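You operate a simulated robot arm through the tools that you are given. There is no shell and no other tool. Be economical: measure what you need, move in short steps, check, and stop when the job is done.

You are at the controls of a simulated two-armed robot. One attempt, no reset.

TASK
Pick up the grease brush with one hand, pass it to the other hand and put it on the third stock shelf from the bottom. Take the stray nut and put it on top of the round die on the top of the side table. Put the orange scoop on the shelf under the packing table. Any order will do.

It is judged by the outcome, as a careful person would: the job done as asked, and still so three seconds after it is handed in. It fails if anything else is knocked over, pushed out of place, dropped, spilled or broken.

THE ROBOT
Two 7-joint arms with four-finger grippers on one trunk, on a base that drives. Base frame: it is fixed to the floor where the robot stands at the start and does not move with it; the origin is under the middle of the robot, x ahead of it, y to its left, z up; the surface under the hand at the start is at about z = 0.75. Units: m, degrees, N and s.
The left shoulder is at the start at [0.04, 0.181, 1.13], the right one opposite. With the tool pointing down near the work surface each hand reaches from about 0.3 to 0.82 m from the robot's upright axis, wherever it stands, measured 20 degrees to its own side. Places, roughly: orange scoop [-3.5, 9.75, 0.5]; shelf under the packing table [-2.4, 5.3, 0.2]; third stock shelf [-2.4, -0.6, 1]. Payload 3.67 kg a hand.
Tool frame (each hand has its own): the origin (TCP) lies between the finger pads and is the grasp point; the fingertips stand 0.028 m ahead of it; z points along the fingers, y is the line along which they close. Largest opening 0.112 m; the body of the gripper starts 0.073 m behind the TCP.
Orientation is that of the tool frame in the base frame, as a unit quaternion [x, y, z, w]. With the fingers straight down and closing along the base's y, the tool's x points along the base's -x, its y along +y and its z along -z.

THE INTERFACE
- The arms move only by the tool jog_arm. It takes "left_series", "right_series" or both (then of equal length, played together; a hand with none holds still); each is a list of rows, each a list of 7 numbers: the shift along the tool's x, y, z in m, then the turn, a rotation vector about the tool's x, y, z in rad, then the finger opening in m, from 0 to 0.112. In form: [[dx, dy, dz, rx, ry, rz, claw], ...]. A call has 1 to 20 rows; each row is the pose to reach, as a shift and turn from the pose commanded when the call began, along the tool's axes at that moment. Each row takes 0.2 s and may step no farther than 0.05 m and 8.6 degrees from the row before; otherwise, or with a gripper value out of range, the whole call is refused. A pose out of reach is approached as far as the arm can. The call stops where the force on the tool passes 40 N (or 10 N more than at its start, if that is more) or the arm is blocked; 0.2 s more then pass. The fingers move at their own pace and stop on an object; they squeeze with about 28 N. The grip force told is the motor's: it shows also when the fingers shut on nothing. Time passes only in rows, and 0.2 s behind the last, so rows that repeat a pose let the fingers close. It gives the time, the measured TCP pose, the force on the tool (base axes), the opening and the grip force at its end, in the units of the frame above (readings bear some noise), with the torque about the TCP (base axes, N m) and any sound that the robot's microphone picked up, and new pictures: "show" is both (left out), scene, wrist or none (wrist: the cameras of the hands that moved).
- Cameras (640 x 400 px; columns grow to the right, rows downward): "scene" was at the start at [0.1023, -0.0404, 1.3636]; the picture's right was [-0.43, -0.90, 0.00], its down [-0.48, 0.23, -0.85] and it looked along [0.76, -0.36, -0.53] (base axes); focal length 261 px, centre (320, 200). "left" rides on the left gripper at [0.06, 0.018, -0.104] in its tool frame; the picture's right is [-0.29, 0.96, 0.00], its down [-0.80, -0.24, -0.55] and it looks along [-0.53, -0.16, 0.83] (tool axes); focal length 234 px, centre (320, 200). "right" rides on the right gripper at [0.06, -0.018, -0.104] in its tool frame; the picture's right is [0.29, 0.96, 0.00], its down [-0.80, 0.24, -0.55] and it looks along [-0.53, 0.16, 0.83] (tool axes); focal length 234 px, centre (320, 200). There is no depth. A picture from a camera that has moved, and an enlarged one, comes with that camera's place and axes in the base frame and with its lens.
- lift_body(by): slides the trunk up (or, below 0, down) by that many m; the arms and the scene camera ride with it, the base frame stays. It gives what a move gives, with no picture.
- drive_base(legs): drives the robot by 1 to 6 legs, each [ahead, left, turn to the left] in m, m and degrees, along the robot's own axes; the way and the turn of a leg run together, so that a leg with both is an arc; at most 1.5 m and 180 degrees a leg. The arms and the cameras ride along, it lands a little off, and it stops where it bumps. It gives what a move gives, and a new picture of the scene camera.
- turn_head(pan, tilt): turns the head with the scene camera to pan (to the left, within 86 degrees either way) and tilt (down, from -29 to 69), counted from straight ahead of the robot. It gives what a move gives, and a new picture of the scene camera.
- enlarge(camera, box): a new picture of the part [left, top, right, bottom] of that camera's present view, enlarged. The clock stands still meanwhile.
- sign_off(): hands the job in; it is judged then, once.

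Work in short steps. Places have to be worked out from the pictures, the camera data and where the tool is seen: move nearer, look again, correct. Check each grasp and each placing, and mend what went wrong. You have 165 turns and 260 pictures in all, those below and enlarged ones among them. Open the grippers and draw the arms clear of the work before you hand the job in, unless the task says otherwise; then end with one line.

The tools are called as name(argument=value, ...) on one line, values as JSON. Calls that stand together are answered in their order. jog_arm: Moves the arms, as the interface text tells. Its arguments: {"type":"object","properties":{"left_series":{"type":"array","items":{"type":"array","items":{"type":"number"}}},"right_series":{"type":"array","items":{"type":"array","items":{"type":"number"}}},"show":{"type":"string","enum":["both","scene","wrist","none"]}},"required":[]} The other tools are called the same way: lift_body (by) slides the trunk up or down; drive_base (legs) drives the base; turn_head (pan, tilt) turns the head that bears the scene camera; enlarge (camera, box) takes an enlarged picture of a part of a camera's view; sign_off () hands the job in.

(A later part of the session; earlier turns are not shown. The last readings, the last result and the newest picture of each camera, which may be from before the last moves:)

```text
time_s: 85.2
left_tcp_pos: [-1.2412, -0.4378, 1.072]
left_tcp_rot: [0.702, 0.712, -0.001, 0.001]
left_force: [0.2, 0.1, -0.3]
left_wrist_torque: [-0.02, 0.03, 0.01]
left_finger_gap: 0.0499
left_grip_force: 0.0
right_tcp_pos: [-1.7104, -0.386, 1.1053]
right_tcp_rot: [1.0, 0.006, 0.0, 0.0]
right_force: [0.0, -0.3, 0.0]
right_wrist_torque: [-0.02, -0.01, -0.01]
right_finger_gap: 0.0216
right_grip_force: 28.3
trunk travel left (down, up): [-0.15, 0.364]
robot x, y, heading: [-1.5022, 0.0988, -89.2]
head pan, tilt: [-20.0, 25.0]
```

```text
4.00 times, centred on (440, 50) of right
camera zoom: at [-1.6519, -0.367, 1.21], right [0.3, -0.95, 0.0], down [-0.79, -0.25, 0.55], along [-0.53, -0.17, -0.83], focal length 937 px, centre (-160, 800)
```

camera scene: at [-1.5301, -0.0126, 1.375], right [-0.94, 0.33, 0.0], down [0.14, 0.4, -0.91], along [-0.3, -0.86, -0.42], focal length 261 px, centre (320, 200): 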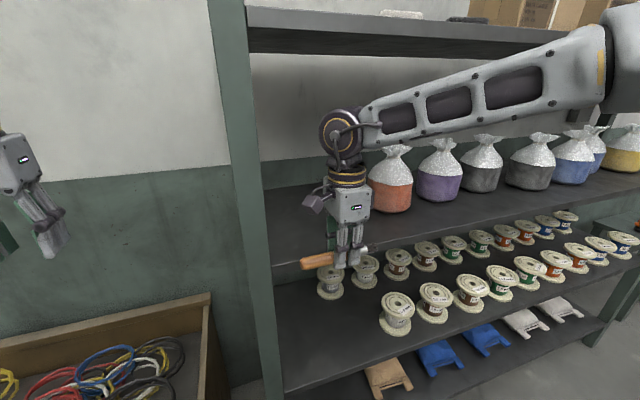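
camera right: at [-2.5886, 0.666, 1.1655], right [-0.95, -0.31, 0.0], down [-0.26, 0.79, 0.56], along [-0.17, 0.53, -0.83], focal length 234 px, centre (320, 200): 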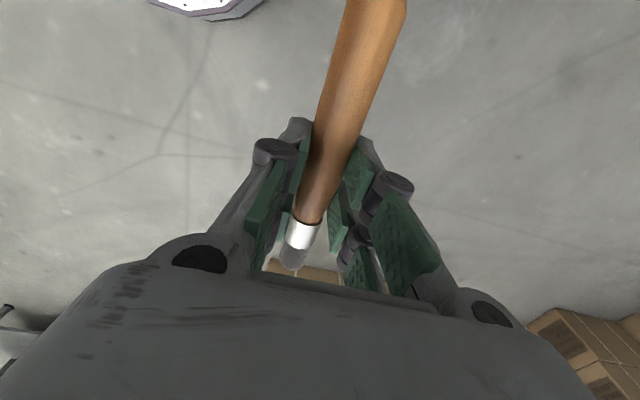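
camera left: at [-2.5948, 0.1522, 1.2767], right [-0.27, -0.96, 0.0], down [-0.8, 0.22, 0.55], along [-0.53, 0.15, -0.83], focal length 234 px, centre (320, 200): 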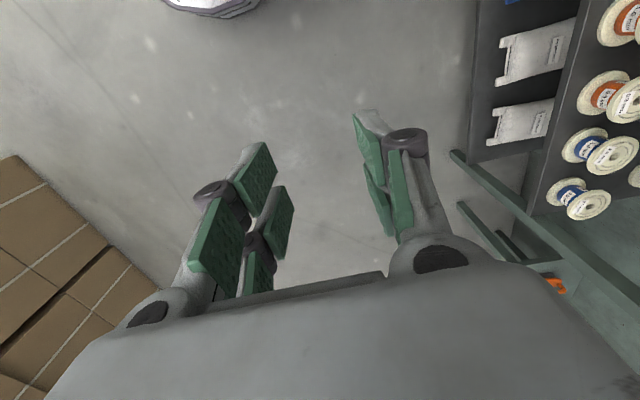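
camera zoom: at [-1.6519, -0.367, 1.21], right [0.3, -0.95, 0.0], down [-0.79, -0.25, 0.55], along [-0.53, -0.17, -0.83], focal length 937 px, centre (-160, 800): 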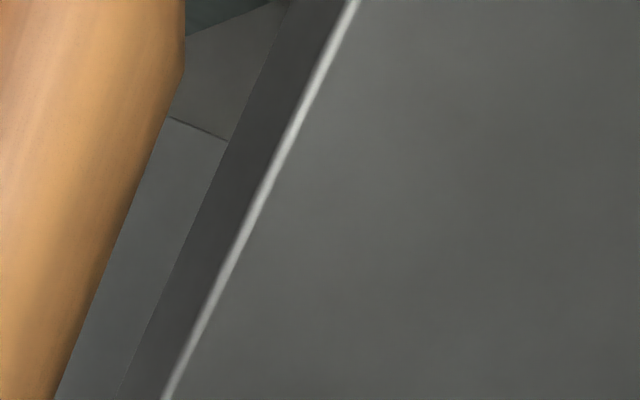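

Two wrist views agree: shelf top z≈1.044, front edge y≈-0.428. I move in to y≈-0.51, x≈-1.735, staying 3 cm above it.

jog_arm(right_series=[[-0.025, 0.0, 0, 0, 0, 0, 0.0], [-0.025, 0.03, 0, 0, 0, 0, 0.0], [-0.025, 0.06, 0, 0, 0, 0, 0.0], [-0.025, 0.09, 0, 0, 0, 0, 0.0], [-0.025, 0.12, 0, 0, 0, 0, 0.0], [-0.025, 0.13, 0, 0, 0, 0, 0.0]], show="both")

```text
time_s: 86.6
left_tcp_pos: [-1.2397, -0.4387, 1.0717]
left_tcp_rot: [0.702, 0.712, 0.0, 0.0]
left_force: [0.3, 0.2, 0.2]
left_wrist_torque: [-0.03, -0.02, -0.01]
left_finger_gap: 0.0497
left_grip_force: 0.1
right_tcp_pos: [-1.7326, -0.5152, 1.1053]
right_tcp_rot: [1.0, 0.007, 0.0, 0.0]
right_force: [0.5, 0.3, 0.1]
right_wrist_torque: [0.02, -0.04, 0.0]
right_finger_gap: 0.0218
right_grip_force: 28.1
trunk travel left (down, up): [-0.15, 0.364]
robot x, y, heading: [-1.5015, 0.0989, -89.4]
head pan, tilt: [-20.0, 25.0]
camera scene: at [-1.5304, -0.012, 1.2749], right [-0.94, 0.33, 0.0], down [0.14, 0.4, -0.91], along [-0.3, -0.86, -0.42], focal length 261 px, centre (320, 200)
camera right: at [-1.6742, -0.4971, 1.2097], right [0.3, -0.95, 0.0], down [-0.79, -0.25, 0.55], along [-0.53, -0.17, -0.83], focal length 234 px, centre (320, 200)
```

scene: 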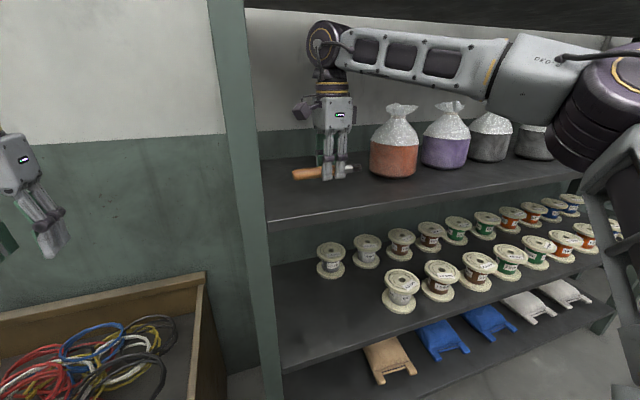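
right: 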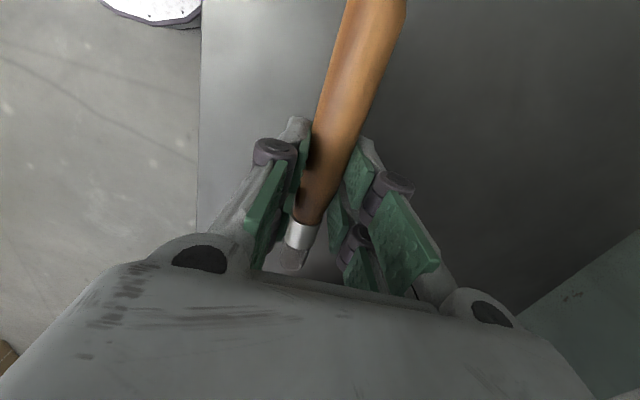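

The brush is over the shelf with clearance all round. I lower it in small steps until contact.

jog_arm(right_series=[[0, 0, 0.01, 0, 0, 0, 0.0], [0, 0, 0.02, 0, 0, 0, 0.0], [0, 0, 0.025, 0, 0, 0, 0.0], [0, 0, 0.028, 0, 0, 0, 0.0]], show="none")

jog_arm(right_series=[[0, 0, 0.002, 0, 0, 0, 0.0], [0, 0, 0.004, 0, 0, 0, 0.0]], show="none")

enlarge(camera="scene", box=[270, 100, 430, 200])

```text
time_s: 87.6
left_tcp_pos: [-1.242, -0.4384, 1.0718]
left_tcp_rot: [0.702, 0.712, 0.0, 0.0]
left_force: [-0.2, -0.4, 0.1]
left_wrist_torque: [0.01, 0.0, 0.03]
left_finger_gap: 0.0499
left_grip_force: 0.1
right_tcp_pos: [-1.734, -0.5162, 1.0766]
right_tcp_rot: [1.0, 0.006, 0.0, 0.0]
right_force: [0.7, -0.6, -0.2]
right_wrist_torque: [0.0, -0.01, 0.0]
right_finger_gap: 0.0217
right_grip_force: 28.0
trunk travel left (down, up): [-0.15, 0.364]
robot x, y, heading: [-1.5009, 0.098, -89.1]
head pan, tilt: [-20.0, 25.0]
```

```text
time_s: 88.2
left_tcp_pos: [-1.2409, -0.4389, 1.0711]
left_tcp_rot: [0.703, 0.712, 0.0, 0.0]
left_force: [-0.1, -0.2, 0.7]
left_wrist_torque: [0.01, -0.01, 0.02]
left_finger_gap: 0.0502
left_grip_force: 0.1
right_tcp_pos: [-1.7342, -0.5165, 1.0728]
right_tcp_rot: [1.0, 0.006, -0.001, 0.0]
right_force: [0.4, 0.7, -0.7]
right_wrist_torque: [0.0, 0.02, 0.02]
right_finger_gap: 0.0219
right_grip_force: 28.3
trunk travel left (down, up): [-0.15, 0.364]
robot x, y, heading: [-1.4995, 0.0957, -89.2]
head pan, tilt: [-20.0, 25.0]
```

```text
4.00 times, centred on (350, 150) of scene
camera zoom: at [-1.5301, -0.0122, 1.2749], right [-0.94, 0.33, 0.0], down [0.14, 0.4, -0.91], along [-0.3, -0.86, -0.42], focal length 1044 px, centre (200, 400)
```

zoom: 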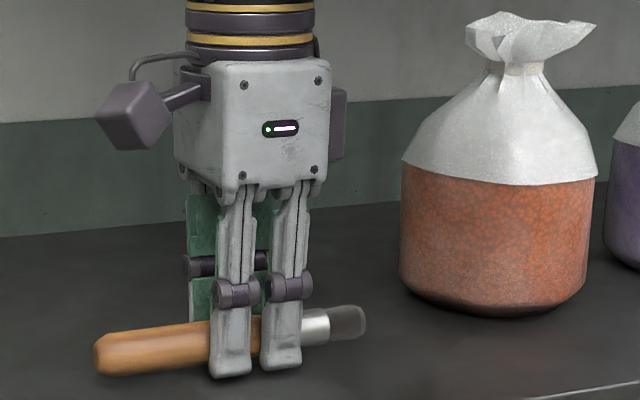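

It is very close now; I continue by 1–2 mm.

jog_arm(right_series=[[0, 0, 0.001, 0, 0, 0, 0.0], [0, 0, 0.002, 0, 0, 0, 0.0], [0, 0, 0.003, 0, 0, 0, 0.0]], show="none")

jog_arm(right_series=[[0, 0, 0.001, 0, 0, 0, 0.0], [0, 0, 0.002, 0, 0, 0, 0.0], [0, 0, 0.003, 0, 0, 0, 0.0]], show="none")

```text
time_s: 89.0
left_tcp_pos: [-1.2407, -0.4394, 1.0721]
left_tcp_rot: [0.703, 0.712, 0.0, 0.001]
left_force: [-0.2, -0.9, -0.1]
left_wrist_torque: [0.01, 0.02, 0.0]
left_finger_gap: 0.0498
left_grip_force: 0.1
right_tcp_pos: [-1.7336, -0.5164, 1.0695]
right_tcp_rot: [1.0, 0.006, -0.001, 0.0]
right_force: [-0.2, 0.2, -0.8]
right_wrist_torque: [-0.03, 0.01, -0.02]
right_finger_gap: 0.022
right_grip_force: 27.6
trunk travel left (down, up): [-0.15, 0.364]
robot x, y, heading: [-1.5033, 0.0959, -89.4]
head pan, tilt: [-20.0, 25.0]
```

```text
time_s: 89.8
left_tcp_pos: [-1.2417, -0.4386, 1.0731]
left_tcp_rot: [0.702, 0.712, 0.0, 0.0]
left_force: [-0.5, -0.1, -0.4]
left_wrist_torque: [-0.02, 0.0, 0.0]
left_finger_gap: 0.0497
left_grip_force: 0.1
right_tcp_pos: [-1.7338, -0.5163, 1.0682]
right_tcp_rot: [1.0, 0.006, 0.0, 0.0]
right_force: [0.1, -0.8, 0.1]
right_wrist_torque: [0.0, -0.02, 0.01]
right_finger_gap: 0.0217
right_grip_force: 28.1
trunk travel left (down, up): [-0.15, 0.364]
robot x, y, heading: [-1.5, 0.0973, -89.4]
head pan, tilt: [-20.0, 25.0]
```

There is still no contact, so I lower a little further.

jog_arm(right_series=[[0, 0, 0.001, 0, 0, 0, 0.0], [0, 0, 0.002, 0, 0, 0, 0.0], [0, 0, 0.003, 0, 0, 0, 0.0], [0, 0, 0.004, 0, 0, 0, 0.0]], show="none")

enlarge(camera="scene", box=[280, 140, 380, 200])

```text
time_s: 90.8
left_tcp_pos: [-1.2402, -0.4375, 1.0721]
left_tcp_rot: [0.702, 0.712, -0.001, 0.0]
left_force: [0.0, 0.0, 0.3]
left_wrist_torque: [0.01, 0.01, 0.01]
left_finger_gap: 0.0499
left_grip_force: 0.1
right_tcp_pos: [-1.7344, -0.5171, 1.0675]
right_tcp_rot: [1.0, 0.006, 0.0, 0.003]
right_force: [-6.0, -9.4, 34.2]
right_wrist_torque: [0.38, 0.3, 0.12]
right_finger_gap: 0.0213
right_grip_force: 27.9
trunk travel left (down, up): [-0.15, 0.364]
robot x, y, heading: [-1.5006, 0.0953, -89.3]
head pan, tilt: [-20.0, 25.0]
```

```text
6.40 times, centred on (330, 170) of scene
camera zoom: at [-1.5299, -0.0104, 1.2754], right [-0.94, 0.33, 0.0], down [0.14, 0.4, -0.91], along [-0.3, -0.86, -0.42], focal length 1671 px, centre (256, 392)
```

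zoom: 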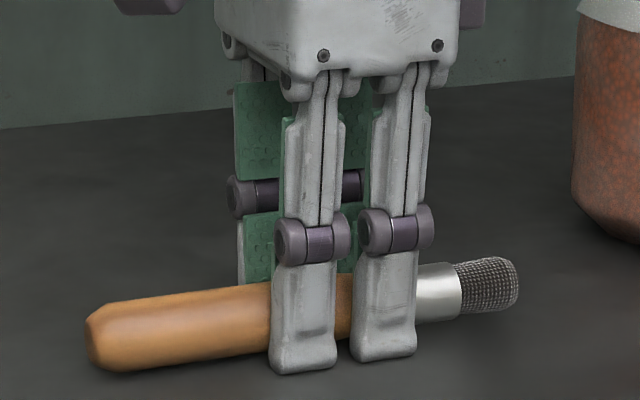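

Contact. I ease up 3 mm, open the fingers, rise to the entry height and withdraw.

jog_arm(right_series=[[0, 0, -0.004, 0, 0, 0, 0.0], [0, 0, -0.004, 0, 0, 0, 0.03], [0, 0, -0.004, 0, 0, 0, 0.05], [0, 0, -0.004, 0, 0, 0, 0.06], [0, 0, -0.004, 0, 0, 0, 0.06], [0, 0, -0.02, 0, 0, 0, 0.06], [0, 0, -0.043, 0, 0, 0, 0.06]], show="both")

enlarge(camera="scene", box=[270, 100, 430, 220])

```text
time_s: 92.4
left_tcp_pos: [-1.2409, -0.4386, 1.0727]
left_tcp_rot: [0.702, 0.712, 0.0, -0.001]
left_force: [0.2, -0.9, -0.3]
left_wrist_torque: [-0.03, 0.01, 0.02]
left_finger_gap: 0.05
left_grip_force: 0.1
right_tcp_pos: [-1.7334, -0.5158, 1.1061]
right_tcp_rot: [1.0, 0.006, -0.001, 0.0]
right_force: [-0.2, -0.1, 0.1]
right_wrist_torque: [0.01, 0.01, 0.01]
right_finger_gap: 0.0601
right_grip_force: 0.0
trunk travel left (down, up): [-0.15, 0.364]
robot x, y, heading: [-1.5039, 0.0954, -89.2]
head pan, tilt: [-20.0, 25.0]
camera scene: at [-1.53, -0.012, 1.2749], right [-0.94, 0.33, 0.0], down [0.14, 0.4, -0.91], along [-0.3, -0.86, -0.42], focal length 261 px, centre (320, 200)
camera right: at [-1.675, -0.4976, 1.2106], right [0.3, -0.95, 0.0], down [-0.79, -0.25, 0.55], along [-0.53, -0.17, -0.83], focal length 234 px, centre (320, 200)
```

scene: 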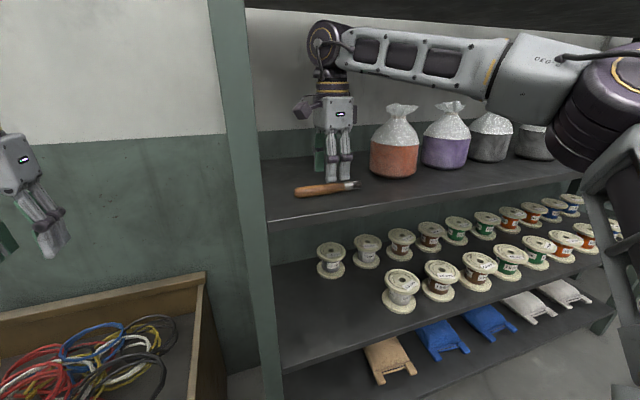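
right: 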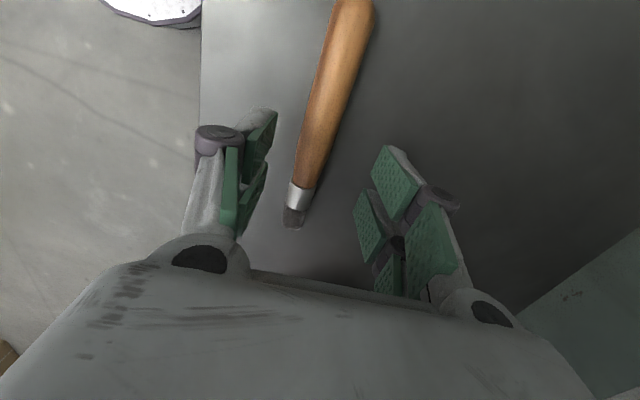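

```text
3.33 times, centred on (350, 160) of scene
camera zoom: at [-1.53, -0.012, 1.2749], right [-0.94, 0.33, 0.0], down [0.14, 0.4, -0.91], along [-0.3, -0.86, -0.42], focal length 870 px, centre (220, 333)
```

zoom: 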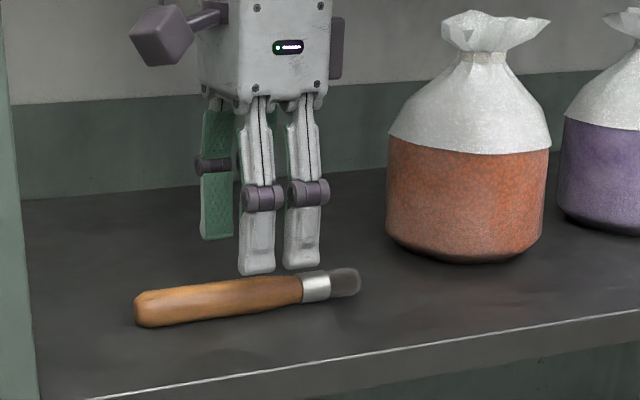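

The brush lies flat on the third shelf. I back the robot straight out.

drive_base(legs=[[-0.5, 0, 0]])

```text
time_s: 95.4
left_tcp_pos: [-1.2494, 0.0625, 1.0716]
left_tcp_rot: [0.705, 0.709, -0.001, 0.0]
left_force: [0.2, 0.5, -0.2]
left_wrist_torque: [0.01, 0.01, 0.02]
left_finger_gap: 0.0496
left_grip_force: 0.0
right_tcp_pos: [-1.7429, -0.0106, 1.106]
right_tcp_rot: [1.0, 0.004, -0.001, 0.0]
right_force: [-0.1, -0.2, 0.1]
right_wrist_torque: [-0.05, -0.01, 0.0]
right_finger_gap: 0.0597
right_grip_force: 0.0
trunk travel left (down, up): [-0.15, 0.364]
robot x, y, heading: [-1.5072, 0.6016, -89.7]
head pan, tilt: [-20.0, 25.0]
camera scene: at [-1.5356, 0.4922, 1.275], right [-0.94, 0.34, 0.0], down [0.14, 0.4, -0.91], along [-0.3, -0.85, -0.42], focal length 261 px, centre (320, 200)
```

scene: 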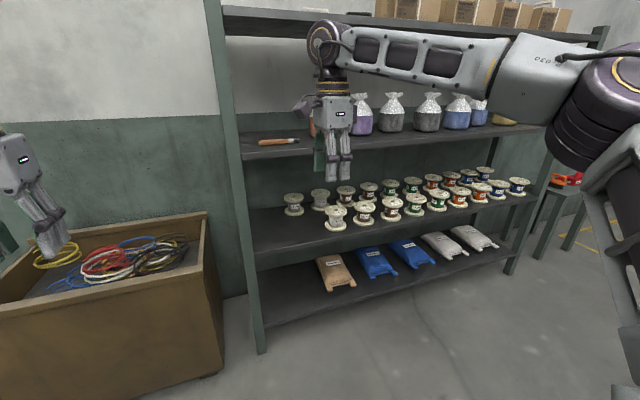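

The brush is placed. Now I turn around and head up the aisle toward the scoop and the packing table.

turn_head(pan=0, tilt=15)

drive_base(legs=[[0, 0, 90], [0, 0, 90], [0.8, 0, 0]])

```text
time_s: 96.2
left_tcp_pos: [-1.2492, 0.064, 1.0722]
left_tcp_rot: [0.704, 0.71, 0.001, 0.001]
left_force: [-0.2, 0.5, 0.2]
left_wrist_torque: [0.0, 0.01, 0.0]
left_finger_gap: 0.0498
left_grip_force: 0.1
right_tcp_pos: [-1.7415, -0.0111, 1.106]
right_tcp_rot: [1.0, 0.003, 0.0, 0.0]
right_force: [0.6, 0.4, -0.4]
right_wrist_torque: [-0.02, 0.01, -0.03]
right_finger_gap: 0.0599
right_grip_force: 0.0
trunk travel left (down, up): [-0.15, 0.364]
robot x, y, heading: [-1.5038, 0.599, -89.6]
head pan, tilt: [0.0, 15.0]
camera scene: at [-1.5041, 0.4847, 1.2911], right [-1.0, -0.01, 0.0], down [0.0, 0.26, -0.97], along [0.01, -0.97, -0.26], focal length 261 px, centre (320, 200)
```

scene: 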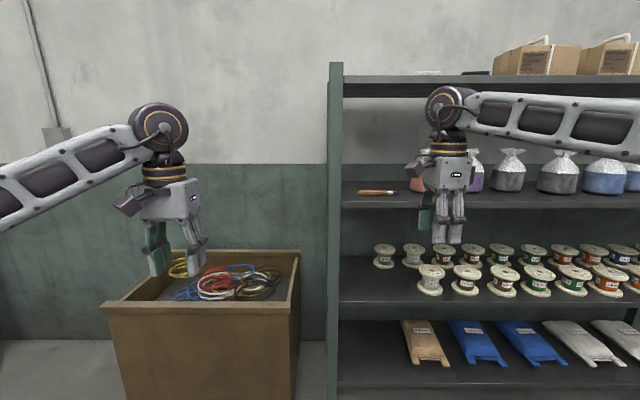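

```text
time_s: 109.1
left_tcp_pos: [-1.8059, 1.9229, 1.0719]
left_tcp_rot: [0.721, -0.693, 0.0, 0.0]
left_force: [-0.2, -0.1, -0.6]
left_wrist_torque: [0.01, -0.03, 0.02]
left_finger_gap: 0.0498
left_grip_force: 0.0
right_tcp_pos: [-1.3143, 2.0129, 1.1053]
right_tcp_rot: [-0.019, 1.0, 0.0, 0.0]
right_force: [-0.3, 0.2, -0.1]
right_wrist_torque: [-0.01, -0.02, 0.0]
right_finger_gap: 0.06
right_grip_force: 0.0
trunk travel left (down, up): [-0.15, 0.364]
robot x, y, heading: [-1.5361, 1.3965, 92.3]
head pan, tilt: [0.0, 15.0]
camera scene: at [-1.5349, 1.5058, 1.2911], right [1.0, 0.04, 0.0], down [0.01, -0.26, -0.97], along [-0.04, 0.96, -0.26], focal length 261 px, centre (320, 200)
```

scene: 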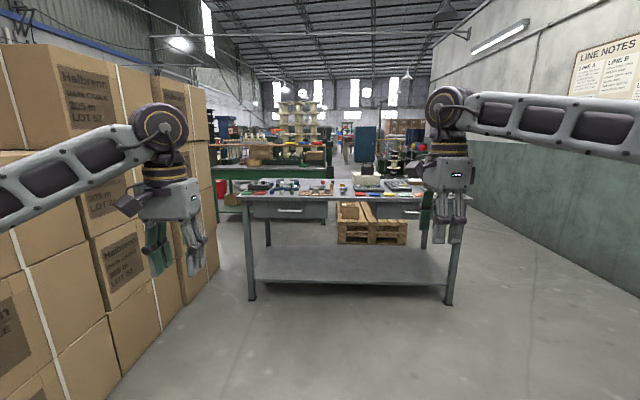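

A grey table stands ahead, with more behind it. I zoom in to plan the route.

enlarge(camera="scene", box=[200, 90, 460, 250])

```text
2.46 times, centred on (330, 170) of scene
camera zoom: at [-1.5349, 1.5058, 1.2911], right [1.0, 0.04, 0.0], down [0.01, -0.26, -0.97], along [-0.04, 0.96, -0.26], focal length 643 px, centre (295, 274)
```

zoom: 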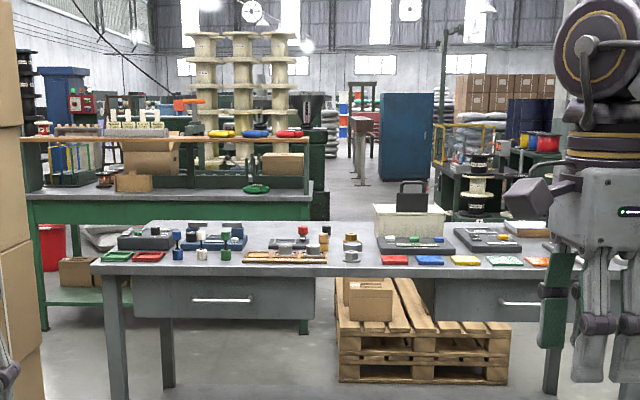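

The green table behind, with a shelf holding a carton, should be the packing table. I go round the grey table on its right.

drive_base(legs=[[0, 0, -2.3], [1.0, 0, 0], [0, -1.45, 0], [1.5, 0, 0]])

```text
time_s: 129.3
left_tcp_pos: [-0.3219, 4.4562, 1.0722]
left_tcp_rot: [0.71, -0.704, 0.0, 0.0]
left_force: [0.2, 0.3, 0.1]
left_wrist_torque: [0.01, -0.01, 0.02]
left_finger_gap: 0.0501
left_grip_force: 0.0
right_tcp_pos: [0.1715, 4.5321, 1.1062]
right_tcp_rot: [-0.002, 1.0, 0.0, 0.0]
right_force: [0.4, 0.1, 0.2]
right_wrist_torque: [0.01, 0.02, 0.0]
right_finger_gap: 0.0601
right_grip_force: 0.2
trunk travel left (down, up): [-0.15, 0.364]
robot x, y, heading: [-0.063, 3.9178, 90.4]
head pan, tilt: [0.0, 15.0]
camera scene: at [-0.0644, 4.0314, 1.2911], right [1.0, 0.01, 0.0], down [0.0, -0.26, -0.97], along [-0.01, 0.97, -0.26], focal length 261 px, centre (320, 200)
```

scene: 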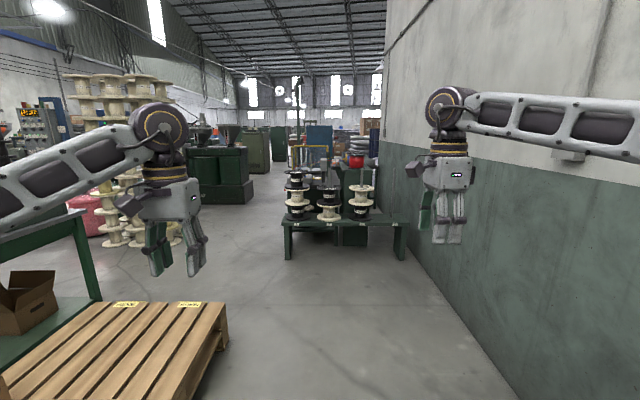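

I look left at the packing table and its shelf.

turn_head(pan=50, tilt=22)

```text
time_s: 130.5
left_tcp_pos: [-0.3224, 4.4558, 1.0719]
left_tcp_rot: [0.71, -0.705, 0.0, 0.0]
left_force: [0.7, -0.3, 0.0]
left_wrist_torque: [-0.01, -0.04, -0.02]
left_finger_gap: 0.05
left_grip_force: 0.0
right_tcp_pos: [0.1705, 4.5309, 1.1054]
right_tcp_rot: [-0.003, 1.0, 0.0, 0.0]
right_force: [0.3, 0.1, 0.3]
right_wrist_torque: [-0.04, 0.02, -0.01]
right_finger_gap: 0.0599
right_grip_force: 0.0
trunk travel left (down, up): [-0.15, 0.364]
robot x, y, heading: [-0.0624, 3.9173, 90.2]
head pan, tilt: [50.0, 22.0]
camera scene: at [-0.1353, 3.997, 1.2798], right [0.64, 0.77, 0.0], down [0.29, -0.24, -0.93], along [-0.71, 0.59, -0.37], focal length 261 px, centre (320, 200)
```

scene: 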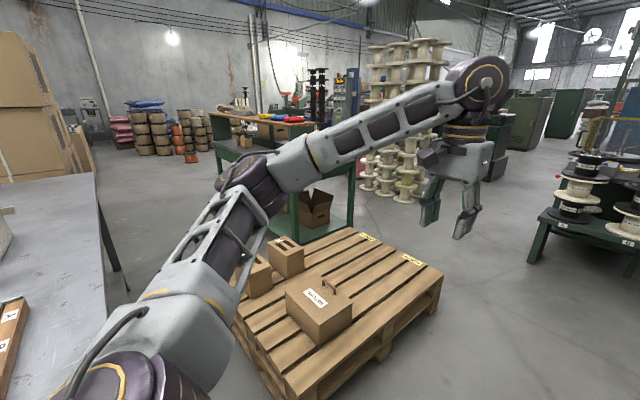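

I carry on toward the scoop, between the pallet and the spool stand.

turn_head(pan=25, tilt=20)

drive_base(legs=[[1.4, 0, 0], [0.3, 0.5, 0]])

```text
time_s: 131.4
left_tcp_pos: [-0.3213, 4.4556, 1.0718]
left_tcp_rot: [0.71, -0.704, 0.0, 0.001]
left_force: [0.1, -0.4, 0.4]
left_wrist_torque: [0.0, 0.01, 0.03]
left_finger_gap: 0.05
left_grip_force: 0.1
right_tcp_pos: [0.1717, 4.5309, 1.106]
right_tcp_rot: [-0.003, 1.0, 0.0, 0.0]
right_force: [0.3, -1.3, -1.4]
right_wrist_torque: [-0.01, 0.0, -0.02]
right_finger_gap: 0.06
right_grip_force: 0.1
trunk travel left (down, up): [-0.15, 0.364]
robot x, y, heading: [-0.0653, 3.9174, 90.6]
head pan, tilt: [25.0, 20.0]
camera scene: at [-0.1038, 4.0219, 1.283], right [0.9, 0.43, 0.0], down [0.15, -0.31, -0.94], along [-0.4, 0.85, -0.34], focal length 261 px, centre (320, 200)
```

scene: 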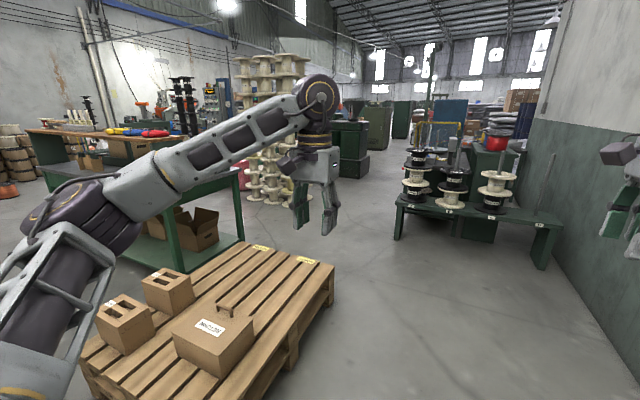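

```text
time_s: 141.0
left_tcp_pos: [-0.739, 6.0769, 1.0706]
left_tcp_rot: [0.755, -0.656, 0.0, -0.002]
left_force: [-1.0, 0.3, -0.9]
left_wrist_torque: [-0.02, -0.09, -0.01]
left_finger_gap: 0.0499
left_grip_force: 0.0
right_tcp_pos: [-0.2601, 6.2168, 1.1051]
right_tcp_rot: [-0.07, 0.998, -0.001, 0.001]
right_force: [-1.5, 0.3, 0.7]
right_wrist_torque: [-0.03, -0.09, 0.01]
right_finger_gap: 0.0599
right_grip_force: 0.0
trunk travel left (down, up): [-0.15, 0.364]
robot x, y, heading: [-0.4081, 5.5773, 98.0]
head pan, tilt: [25.0, 20.0]
stopped in leg 2: the robot was blocked; the commanded pose is now the measured one
camera scene: at [-0.466, 5.6763, 1.2827], right [0.84, 0.54, 0.0], down [0.19, -0.29, -0.94], along [-0.51, 0.79, -0.34], focal length 261 px, centre (320, 200)
```

scene: 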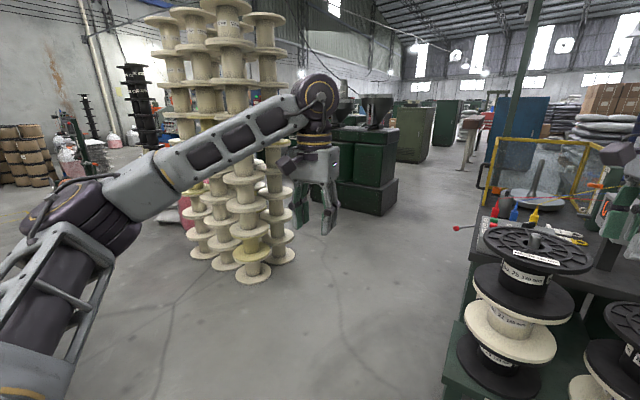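

The base bumped, probably its rear left side on the pallet corner. I ease away to the right and forward, then check the pallet.

drive_base(legs=[[0.05, -0.08, 0]])

turn_head(pan=86, tilt=45)

```text
time_s: 142.1
left_tcp_pos: [-0.6622, 6.1375, 1.0731]
left_tcp_rot: [0.755, -0.656, -0.001, 0.0]
left_force: [0.9, 0.3, 0.3]
left_wrist_torque: [-0.01, 0.0, -0.02]
left_finger_gap: 0.0498
left_grip_force: 0.0
right_tcp_pos: [-0.1835, 6.2759, 1.1052]
right_tcp_rot: [-0.069, 0.998, -0.001, 0.0]
right_force: [0.6, 0.3, -0.5]
right_wrist_torque: [-0.01, 0.04, 0.03]
right_finger_gap: 0.06
right_grip_force: 0.1
trunk travel left (down, up): [-0.15, 0.364]
robot x, y, heading: [-0.3394, 5.639, 98.0]
head pan, tilt: [25.0, 20.0]
camera scene: at [-0.3895, 5.7359, 1.283], right [0.84, 0.54, 0.0], down [0.19, -0.29, -0.94], along [-0.51, 0.79, -0.34], focal length 261 px, centre (320, 200)
```

scene: 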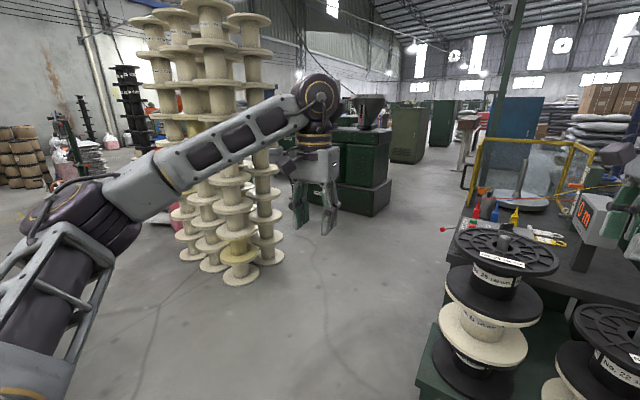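

```text
time_s: 143.4
left_tcp_pos: [-0.6633, 6.1363, 1.073]
left_tcp_rot: [0.755, -0.656, -0.001, -0.001]
left_force: [0.2, 0.6, -0.3]
left_wrist_torque: [0.03, 0.02, 0.02]
left_finger_gap: 0.0501
left_grip_force: 0.1
right_tcp_pos: [-0.1848, 6.2739, 1.1056]
right_tcp_rot: [-0.069, 0.998, -0.001, 0.001]
right_force: [0.4, 0.2, 0.0]
right_wrist_torque: [0.0, 0.0, 0.05]
right_finger_gap: 0.06
right_grip_force: 0.2
trunk travel left (down, up): [-0.15, 0.364]
robot x, y, heading: [-0.3388, 5.6397, 97.8]
head pan, tilt: [85.9, 45.0]
camera scene: at [-0.4211, 5.6513, 1.2444], right [-0.07, 1.0, 0.0], down [0.71, 0.05, -0.71], along [-0.71, -0.05, -0.71], focal length 261 px, centre (320, 200)
```

scene: 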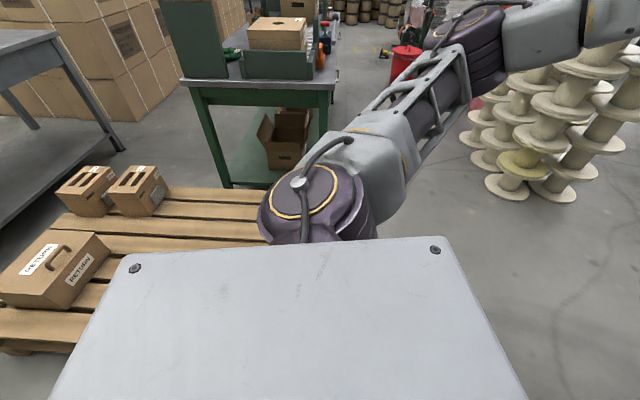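

The pallet and its cartons look undisturbed. I raise the trunk so the hands clear the machines on the right, move forward past the pallet, and then go left.

lift_body(by=0.2)

turn_head(pan=10, tilt=25)

drive_base(legs=[[0.18, 0.05, 0], [0, 0.75, 0]])

```text
time_s: 145.6
left_tcp_pos: [-0.6639, 6.1372, 1.2713]
left_tcp_rot: [0.755, -0.656, -0.001, 0.0]
left_force: [0.4, -0.5, -0.9]
left_wrist_torque: [0.01, -0.01, 0.04]
left_finger_gap: 0.0502
left_grip_force: 0.0
right_tcp_pos: [-0.1847, 6.2762, 1.3049]
right_tcp_rot: [-0.068, 0.998, -0.001, 0.001]
right_force: [0.7, 0.8, 0.1]
right_wrist_torque: [-0.01, 0.0, 0.0]
right_finger_gap: 0.0603
right_grip_force: 0.1
trunk travel left (down, up): [-0.35, 0.164]
robot x, y, heading: [-0.338, 5.6359, 98.0]
head pan, tilt: [85.9, 45.0]
```

```text
time_s: 147.1
left_tcp_pos: [-0.6638, 6.1368, 1.2725]
left_tcp_rot: [0.755, -0.656, -0.002, -0.001]
left_force: [0.1, 0.6, -0.3]
left_wrist_torque: [-0.04, 0.0, -0.01]
left_finger_gap: 0.0502
left_grip_force: 0.1
right_tcp_pos: [-0.1836, 6.2771, 1.3064]
right_tcp_rot: [-0.068, 0.998, -0.002, 0.0]
right_force: [-0.1, -0.1, -0.7]
right_wrist_torque: [0.02, -0.03, -0.01]
right_finger_gap: 0.0602
right_grip_force: 0.0
trunk travel left (down, up): [-0.35, 0.164]
robot x, y, heading: [-0.3418, 5.6374, 97.6]
head pan, tilt: [10.0, 25.0]
camera scene: at [-0.3683, 5.7445, 1.474], right [0.95, 0.31, 0.0], down [0.13, -0.4, -0.91], along [-0.28, 0.86, -0.42], focal length 261 px, centre (320, 200)
```

scene: 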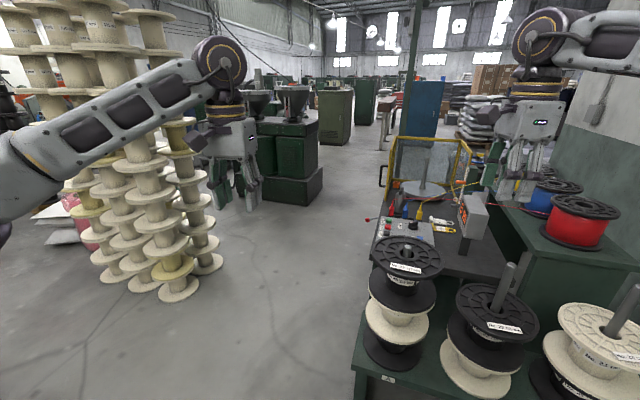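

```text
time_s: 152.4
left_tcp_pos: [-1.4767, 6.2109, 1.272]
left_tcp_rot: [0.753, -0.658, 0.0, -0.001]
left_force: [0.7, 0.5, -0.3]
left_wrist_torque: [0.04, -0.02, -0.02]
left_finger_gap: 0.05
left_grip_force: 0.0
right_tcp_pos: [-0.9987, 6.348, 1.3058]
right_tcp_rot: [-0.066, 0.998, 0.0, 0.0]
right_force: [0.0, 0.2, 1.1]
right_wrist_torque: [0.01, -0.01, 0.0]
right_finger_gap: 0.0599
right_grip_force: 0.1
trunk travel left (down, up): [-0.35, 0.164]
robot x, y, heading: [-1.1514, 5.7106, 97.5]
head pan, tilt: [10.0, 25.0]
camera scene: at [-1.1838, 5.8169, 1.474], right [0.95, 0.3, 0.0], down [0.13, -0.4, -0.91], along [-0.28, 0.86, -0.42], focal length 261 px, centre (320, 200)
```

scene: 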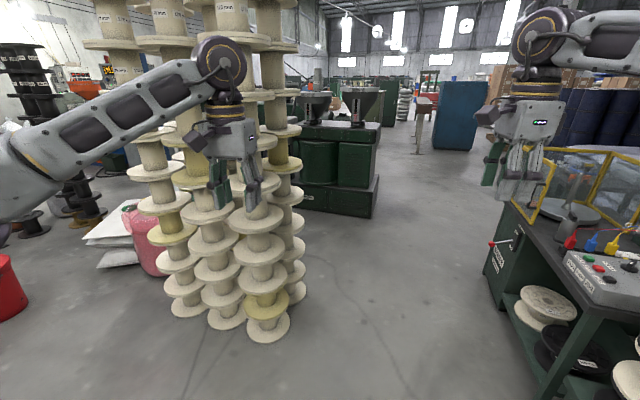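

The spool towers stand close on the left (right edge at x≈-1.75) and the machine bench on the right at x≈-0.4. I tuck the left hand inward, line up at x≈-0.9 with heading 90°, and advance.

jog_arm(left_series=[[0.02, -0.04, 0, 0, 0, 0, 0.05], [0.04, -0.08, 0, 0, 0, 0, 0.05], [0.06, -0.12, 0, 0, 0, 0, 0.05], [0.08, -0.16, 0, 0, 0, 0, 0.05], [0.1, -0.2, 0, 0, 0, 0, 0.05]], show="none")

drive_base(legs=[[0, -0.25, -7.5], [0.4, 0, 0]])

turn_head(pan=60, tilt=25)

```text
time_s: 153.6
left_tcp_pos: [-1.2613, 6.1393, 1.2741]
left_tcp_rot: [0.753, -0.658, -0.001, 0.001]
left_force: [-0.1, 0.7, 1.2]
left_wrist_torque: [0.01, 0.01, 0.04]
left_finger_gap: 0.0499
left_grip_force: 0.1
right_tcp_pos: [-0.9978, 6.3476, 1.3046]
right_tcp_rot: [-0.067, 0.998, 0.0, 0.0]
right_force: [0.0, -0.3, -0.2]
right_wrist_torque: [0.01, 0.06, -0.01]
right_finger_gap: 0.0599
right_grip_force: 0.1
trunk travel left (down, up): [-0.35, 0.164]
robot x, y, heading: [-1.1555, 5.7092, 97.7]
head pan, tilt: [10.0, 25.0]
```

```text
time_s: 157.6
left_tcp_pos: [-0.9697, 6.5612, 1.2734]
left_tcp_rot: [0.712, -0.703, -0.002, -0.002]
left_force: [-0.2, -0.7, -0.3]
left_wrist_torque: [0.03, 0.0, 0.0]
left_finger_gap: 0.0497
left_grip_force: 0.1
right_tcp_pos: [-0.6808, 6.7367, 1.3057]
right_tcp_rot: [-0.006, 1.0, -0.001, -0.001]
right_force: [-1.2, -0.2, 0.0]
right_wrist_torque: [0.02, 0.0, 0.03]
right_finger_gap: 0.0599
right_grip_force: 0.0
trunk travel left (down, up): [-0.35, 0.164]
robot x, y, heading: [-0.912, 6.1249, 91.1]
head pan, tilt: [10.0, 25.0]
camera scene: at [-0.93, 6.2327, 1.4741], right [0.98, 0.19, 0.0], down [0.08, -0.41, -0.91], along [-0.17, 0.89, -0.42], focal length 261 px, centre (320, 200)
```

scene: 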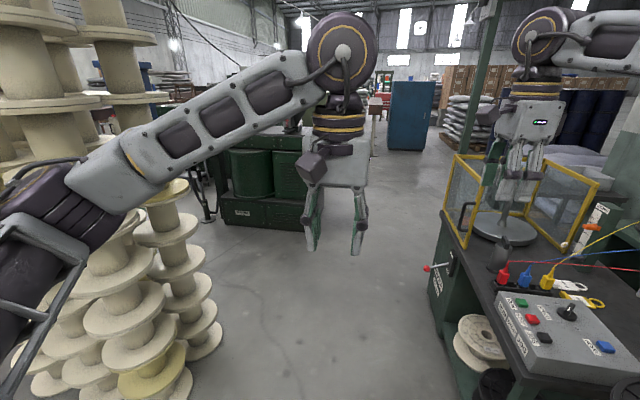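

```text
time_s: 158.7
left_tcp_pos: [-0.9713, 6.5626, 1.2729]
left_tcp_rot: [0.711, -0.703, 0.0, 0.0]
left_force: [-0.8, -0.6, 0.1]
left_wrist_torque: [0.01, 0.01, 0.03]
left_finger_gap: 0.05
left_grip_force: 0.1
right_tcp_pos: [-0.6814, 6.737, 1.3051]
right_tcp_rot: [-0.006, 1.0, 0.001, 0.0]
right_force: [0.0, 0.3, 0.0]
right_wrist_torque: [-0.01, -0.02, 0.0]
right_finger_gap: 0.06
right_grip_force: 0.0
trunk travel left (down, up): [-0.35, 0.164]
robot x, y, heading: [-0.914, 6.1262, 90.5]
head pan, tilt: [60.0, 25.0]
camera scene: at [-0.9932, 6.1882, 1.474], right [0.49, 0.87, 0.0], down [0.37, -0.21, -0.91], along [-0.79, 0.44, -0.42], focal length 261 px, centre (320, 200)
```

scene: 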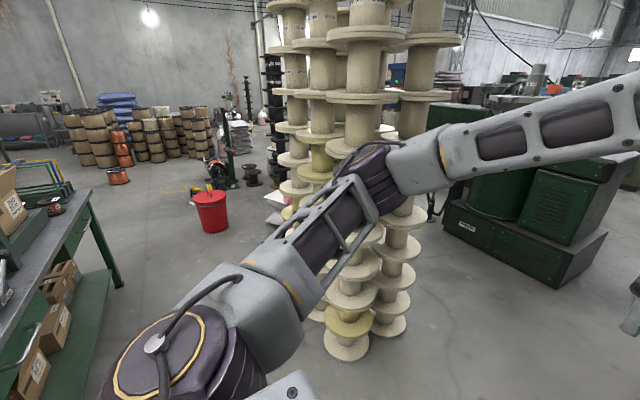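

The left elbow is about 0.35 m clear of the towers. I continue forward.

turn_head(pan=35, tilt=15)

drive_base(legs=[[1.5, 0, 0]])

```text
time_s: 159.6
left_tcp_pos: [-0.9703, 6.5619, 1.2744]
left_tcp_rot: [0.711, -0.703, -0.001, -0.001]
left_force: [-0.1, -0.3, 0.1]
left_wrist_torque: [0.0, 0.05, 0.02]
left_finger_gap: 0.0498
left_grip_force: 0.0
right_tcp_pos: [-0.6802, 6.7367, 1.305]
right_tcp_rot: [-0.006, 1.0, -0.001, 0.0]
right_force: [-0.1, -0.4, 0.4]
right_wrist_torque: [0.02, 0.0, 0.02]
right_finger_gap: 0.0598
right_grip_force: 0.2
trunk travel left (down, up): [-0.35, 0.164]
robot x, y, heading: [-0.9149, 6.1236, 90.7]
head pan, tilt: [35.0, 15.0]
camera scene: at [-0.9675, 6.2185, 1.4902], right [0.81, 0.58, 0.0], down [0.15, -0.21, -0.97], along [-0.56, 0.78, -0.26], focal length 261 px, centre (320, 200)
```

scene: 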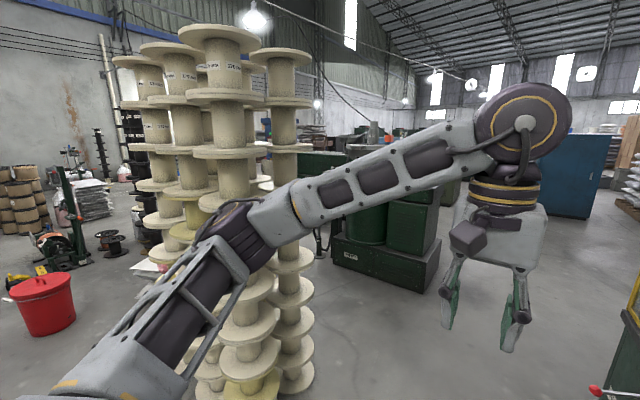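

```text
time_s: 167.4
left_tcp_pos: [-0.9703, 8.0983, 1.2737]
left_tcp_rot: [-0.706, 0.709, 0.001, 0.0]
left_force: [-0.1, 0.4, -0.3]
left_wrist_torque: [-0.01, -0.02, -0.02]
left_finger_gap: 0.0499
left_grip_force: 0.1
right_tcp_pos: [-0.6795, 8.2692, 1.304]
right_tcp_rot: [0.002, 1.0, 0.0, -0.001]
right_force: [0.5, 0.7, 0.4]
right_wrist_torque: [0.0, 0.02, 0.01]
right_finger_gap: 0.0603
right_grip_force: 0.0
trunk travel left (down, up): [-0.35, 0.164]
robot x, y, heading: [-0.9235, 7.6567, 90.0]
head pan, tilt: [35.0, 15.0]
camera scene: at [-0.9737, 7.7538, 1.4903], right [0.82, 0.57, 0.0], down [0.15, -0.21, -0.97], along [-0.55, 0.79, -0.26], focal length 261 px, centre (320, 200)
```

scene: 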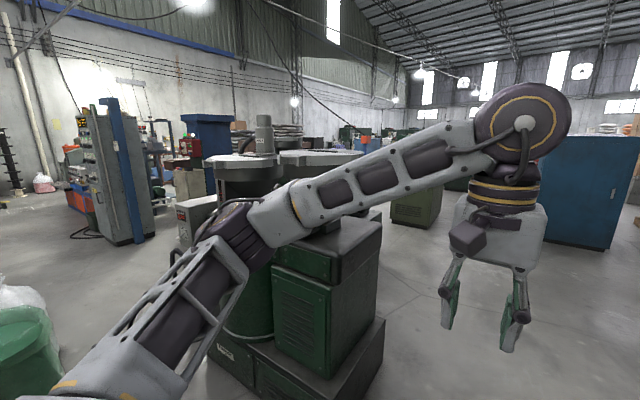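

The scoop's bearing is behind this green machine. I look left for a way through.

turn_head(pan=75, tilt=18)

enlarge(camera="scene", box=[150, 80, 640, 386])

```text
time_s: 168.5
left_tcp_pos: [-0.9709, 8.0975, 1.2731]
left_tcp_rot: [-0.706, 0.708, 0.001, 0.001]
left_force: [-0.1, 0.3, 0.0]
left_wrist_torque: [0.0, 0.01, 0.02]
left_finger_gap: 0.0499
left_grip_force: 0.0
right_tcp_pos: [-0.6792, 8.2679, 1.3052]
right_tcp_rot: [0.001, 1.0, 0.001, 0.0]
right_force: [0.5, -0.1, 0.1]
right_wrist_torque: [0.01, 0.0, -0.01]
right_finger_gap: 0.0601
right_grip_force: 0.0
trunk travel left (down, up): [-0.35, 0.164]
robot x, y, heading: [-0.92, 7.6576, 90.1]
head pan, tilt: [75.0, 18.0]
camera scene: at [-1.0103, 7.7017, 1.4854], right [0.26, 0.96, 0.0], down [0.3, -0.08, -0.95], along [-0.92, 0.25, -0.31], focal length 261 px, centre (320, 200)
```

scene: 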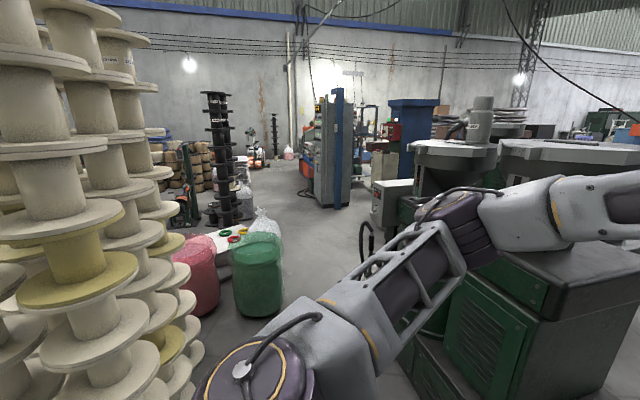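

```text
1.31 times, centred on (395, 233) of scene
camera zoom: at [-1.0103, 7.7017, 1.4854], right [0.26, 0.96, 0.0], down [0.3, -0.08, -0.95], along [-0.92, 0.25, -0.31], focal length 341 px, centre (222, 157)
```

zoom: 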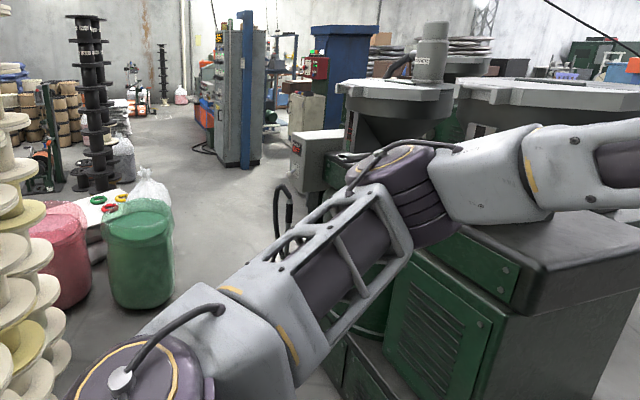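

The way left past the bins looks tight. I go up the aisle past the machine's right side instead and look from behind it.

drive_base(legs=[[0.5, -0.25, 0], [1.3, 0, 0]])

turn_head(pan=65, tilt=15)

```text
time_s: 178.0
left_tcp_pos: [-0.7144, 9.8921, 1.273]
left_tcp_rot: [-0.703, 0.711, 0.001, 0.001]
left_force: [0.0, 0.3, 1.1]
left_wrist_torque: [0.03, -0.06, 0.03]
left_finger_gap: 0.0497
left_grip_force: 0.0
right_tcp_pos: [-0.4213, 10.0592, 1.3045]
right_tcp_rot: [0.005, 1.0, 0.0, -0.001]
right_force: [0.2, 0.6, -0.4]
right_wrist_torque: [0.0, 0.03, 0.0]
right_finger_gap: 0.06
right_grip_force: 0.1
trunk travel left (down, up): [-0.35, 0.164]
robot x, y, heading: [-0.6673, 9.4493, 89.1]
head pan, tilt: [75.0, 18.0]
camera scene: at [-0.7564, 9.4951, 1.4854], right [0.27, 0.96, 0.0], down [0.3, -0.08, -0.95], along [-0.92, 0.26, -0.31], focal length 261 px, centre (320, 200)
```

scene: 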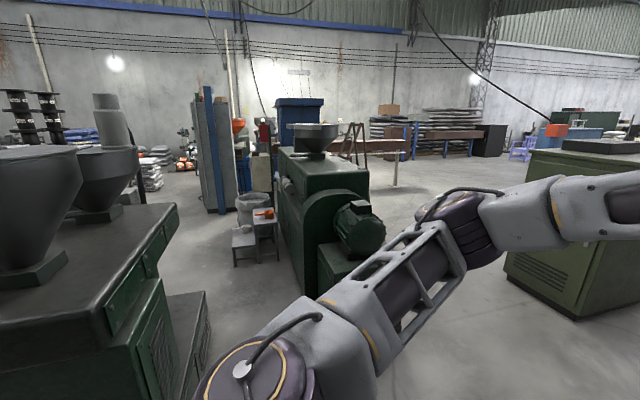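

```text
time_s: 178.7
left_tcp_pos: [-0.7144, 9.891, 1.2725]
left_tcp_rot: [-0.703, 0.711, 0.0, 0.001]
left_force: [0.6, -0.3, 0.8]
left_wrist_torque: [-0.01, -0.03, 0.01]
left_finger_gap: 0.05
left_grip_force: 0.1
right_tcp_pos: [-0.4204, 10.0593, 1.3043]
right_tcp_rot: [0.005, 1.0, -0.001, -0.001]
right_force: [-0.2, 0.4, 0.3]
right_wrist_torque: [0.01, 0.01, -0.01]
right_finger_gap: 0.0597
right_grip_force: 0.0
trunk travel left (down, up): [-0.35, 0.164]
robot x, y, heading: [-0.6664, 9.4492, 89.3]
head pan, tilt: [65.0, 15.0]
camera scene: at [-0.7508, 9.5108, 1.4902], right [0.43, 0.9, 0.0], down [0.23, -0.11, -0.97], along [-0.87, 0.42, -0.26], focal length 261 px, centre (320, 200)
```

scene: 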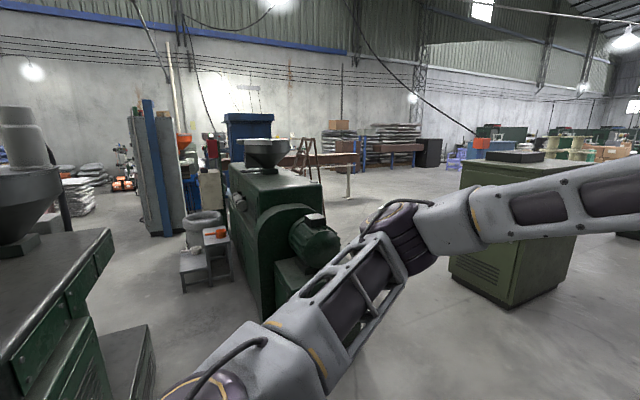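

I see an orange scoop on a small stool beside a bucket. I zoom in.

enlarge(camera="scene", box=[100, 180, 340, 330])

```text
2.67 times, centred on (220, 255) of scene
camera zoom: at [-0.7508, 9.5108, 1.4902], right [0.43, 0.9, 0.0], down [0.23, -0.11, -0.97], along [-0.87, 0.42, -0.26], focal length 696 px, centre (587, 53)
```

zoom: 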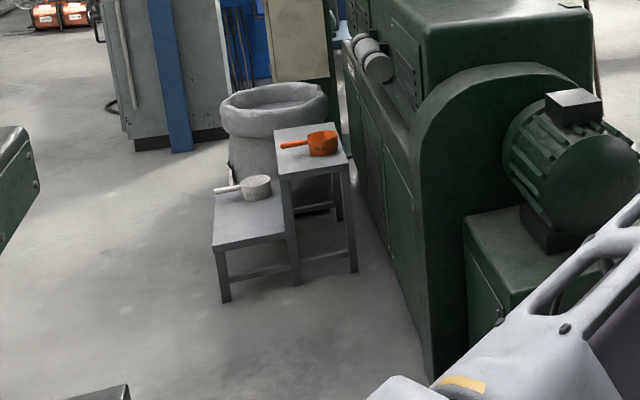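

The orange scoop lies on the upper step of a small stool at about [-3.3,9.67,0.5]. I turn to face the gap between the machines and judge its width.

turn_head(pan=0, tilt=30)

drive_base(legs=[[0.0, 0, 90.5], [0.5, 0, 0]])

```text
time_s: 180.1
left_tcp_pos: [-0.7155, 9.8901, 1.2731]
left_tcp_rot: [-0.703, 0.711, 0.0, 0.001]
left_force: [0.1, -1.1, -1.2]
left_wrist_torque: [0.0, 0.02, 0.02]
left_finger_gap: 0.0498
left_grip_force: 0.0
right_tcp_pos: [-0.4208, 10.0579, 1.3054]
right_tcp_rot: [0.006, 1.0, 0.0, 0.0]
right_force: [-0.2, -0.3, 0.4]
right_wrist_torque: [0.02, -0.01, -0.02]
right_finger_gap: 0.0602
right_grip_force: 0.0
trunk travel left (down, up): [-0.35, 0.164]
robot x, y, heading: [-0.6691, 9.454, 89.6]
head pan, tilt: [0.0, 30.0]
camera scene: at [-0.6657, 9.5606, 1.466], right [1.0, -0.01, 0.0], down [0.0, -0.5, -0.87], along [0.01, 0.87, -0.5], focal length 261 px, centre (320, 200)
```

scene: 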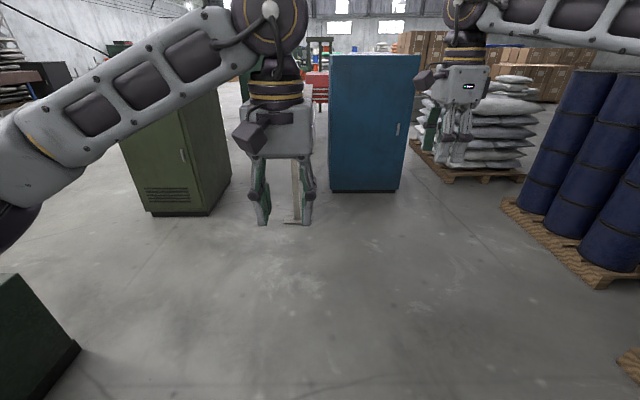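

```text
time_s: 187.4
left_tcp_pos: [-1.619, 9.4078, 1.2744]
left_tcp_rot: [1.0, -0.005, -0.003, 0.0]
left_force: [-0.2, 0.7, 0.1]
left_wrist_torque: [-0.03, -0.02, 0.04]
left_finger_gap: 0.0499
left_grip_force: 0.1
right_tcp_pos: [-1.7869, 9.7012, 1.3054]
right_tcp_rot: [-0.703, 0.711, -0.002, 0.001]
right_force: [-0.8, -0.3, -0.5]
right_wrist_torque: [-0.01, 0.01, 0.02]
right_finger_gap: 0.06
right_grip_force: 0.0
trunk travel left (down, up): [-0.35, 0.164]
robot x, y, heading: [-1.1769, 9.4581, 179.6]
head pan, tilt: [0.0, 30.0]
camera scene: at [-1.2886, 9.454, 1.4661], right [0.01, 1.0, 0.0], down [0.5, 0.0, -0.87], along [-0.87, 0.01, -0.5], focal length 261 px, centre (320, 200)
```

scene: 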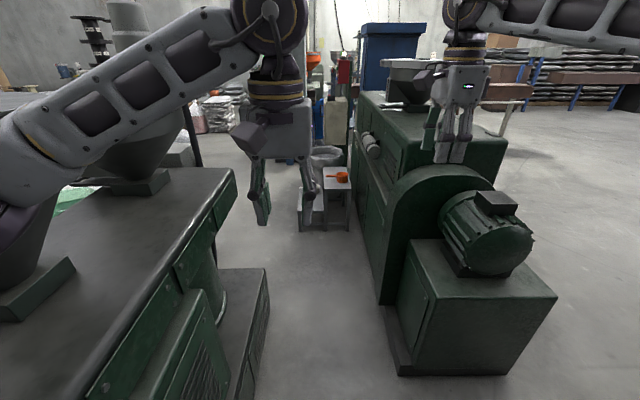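

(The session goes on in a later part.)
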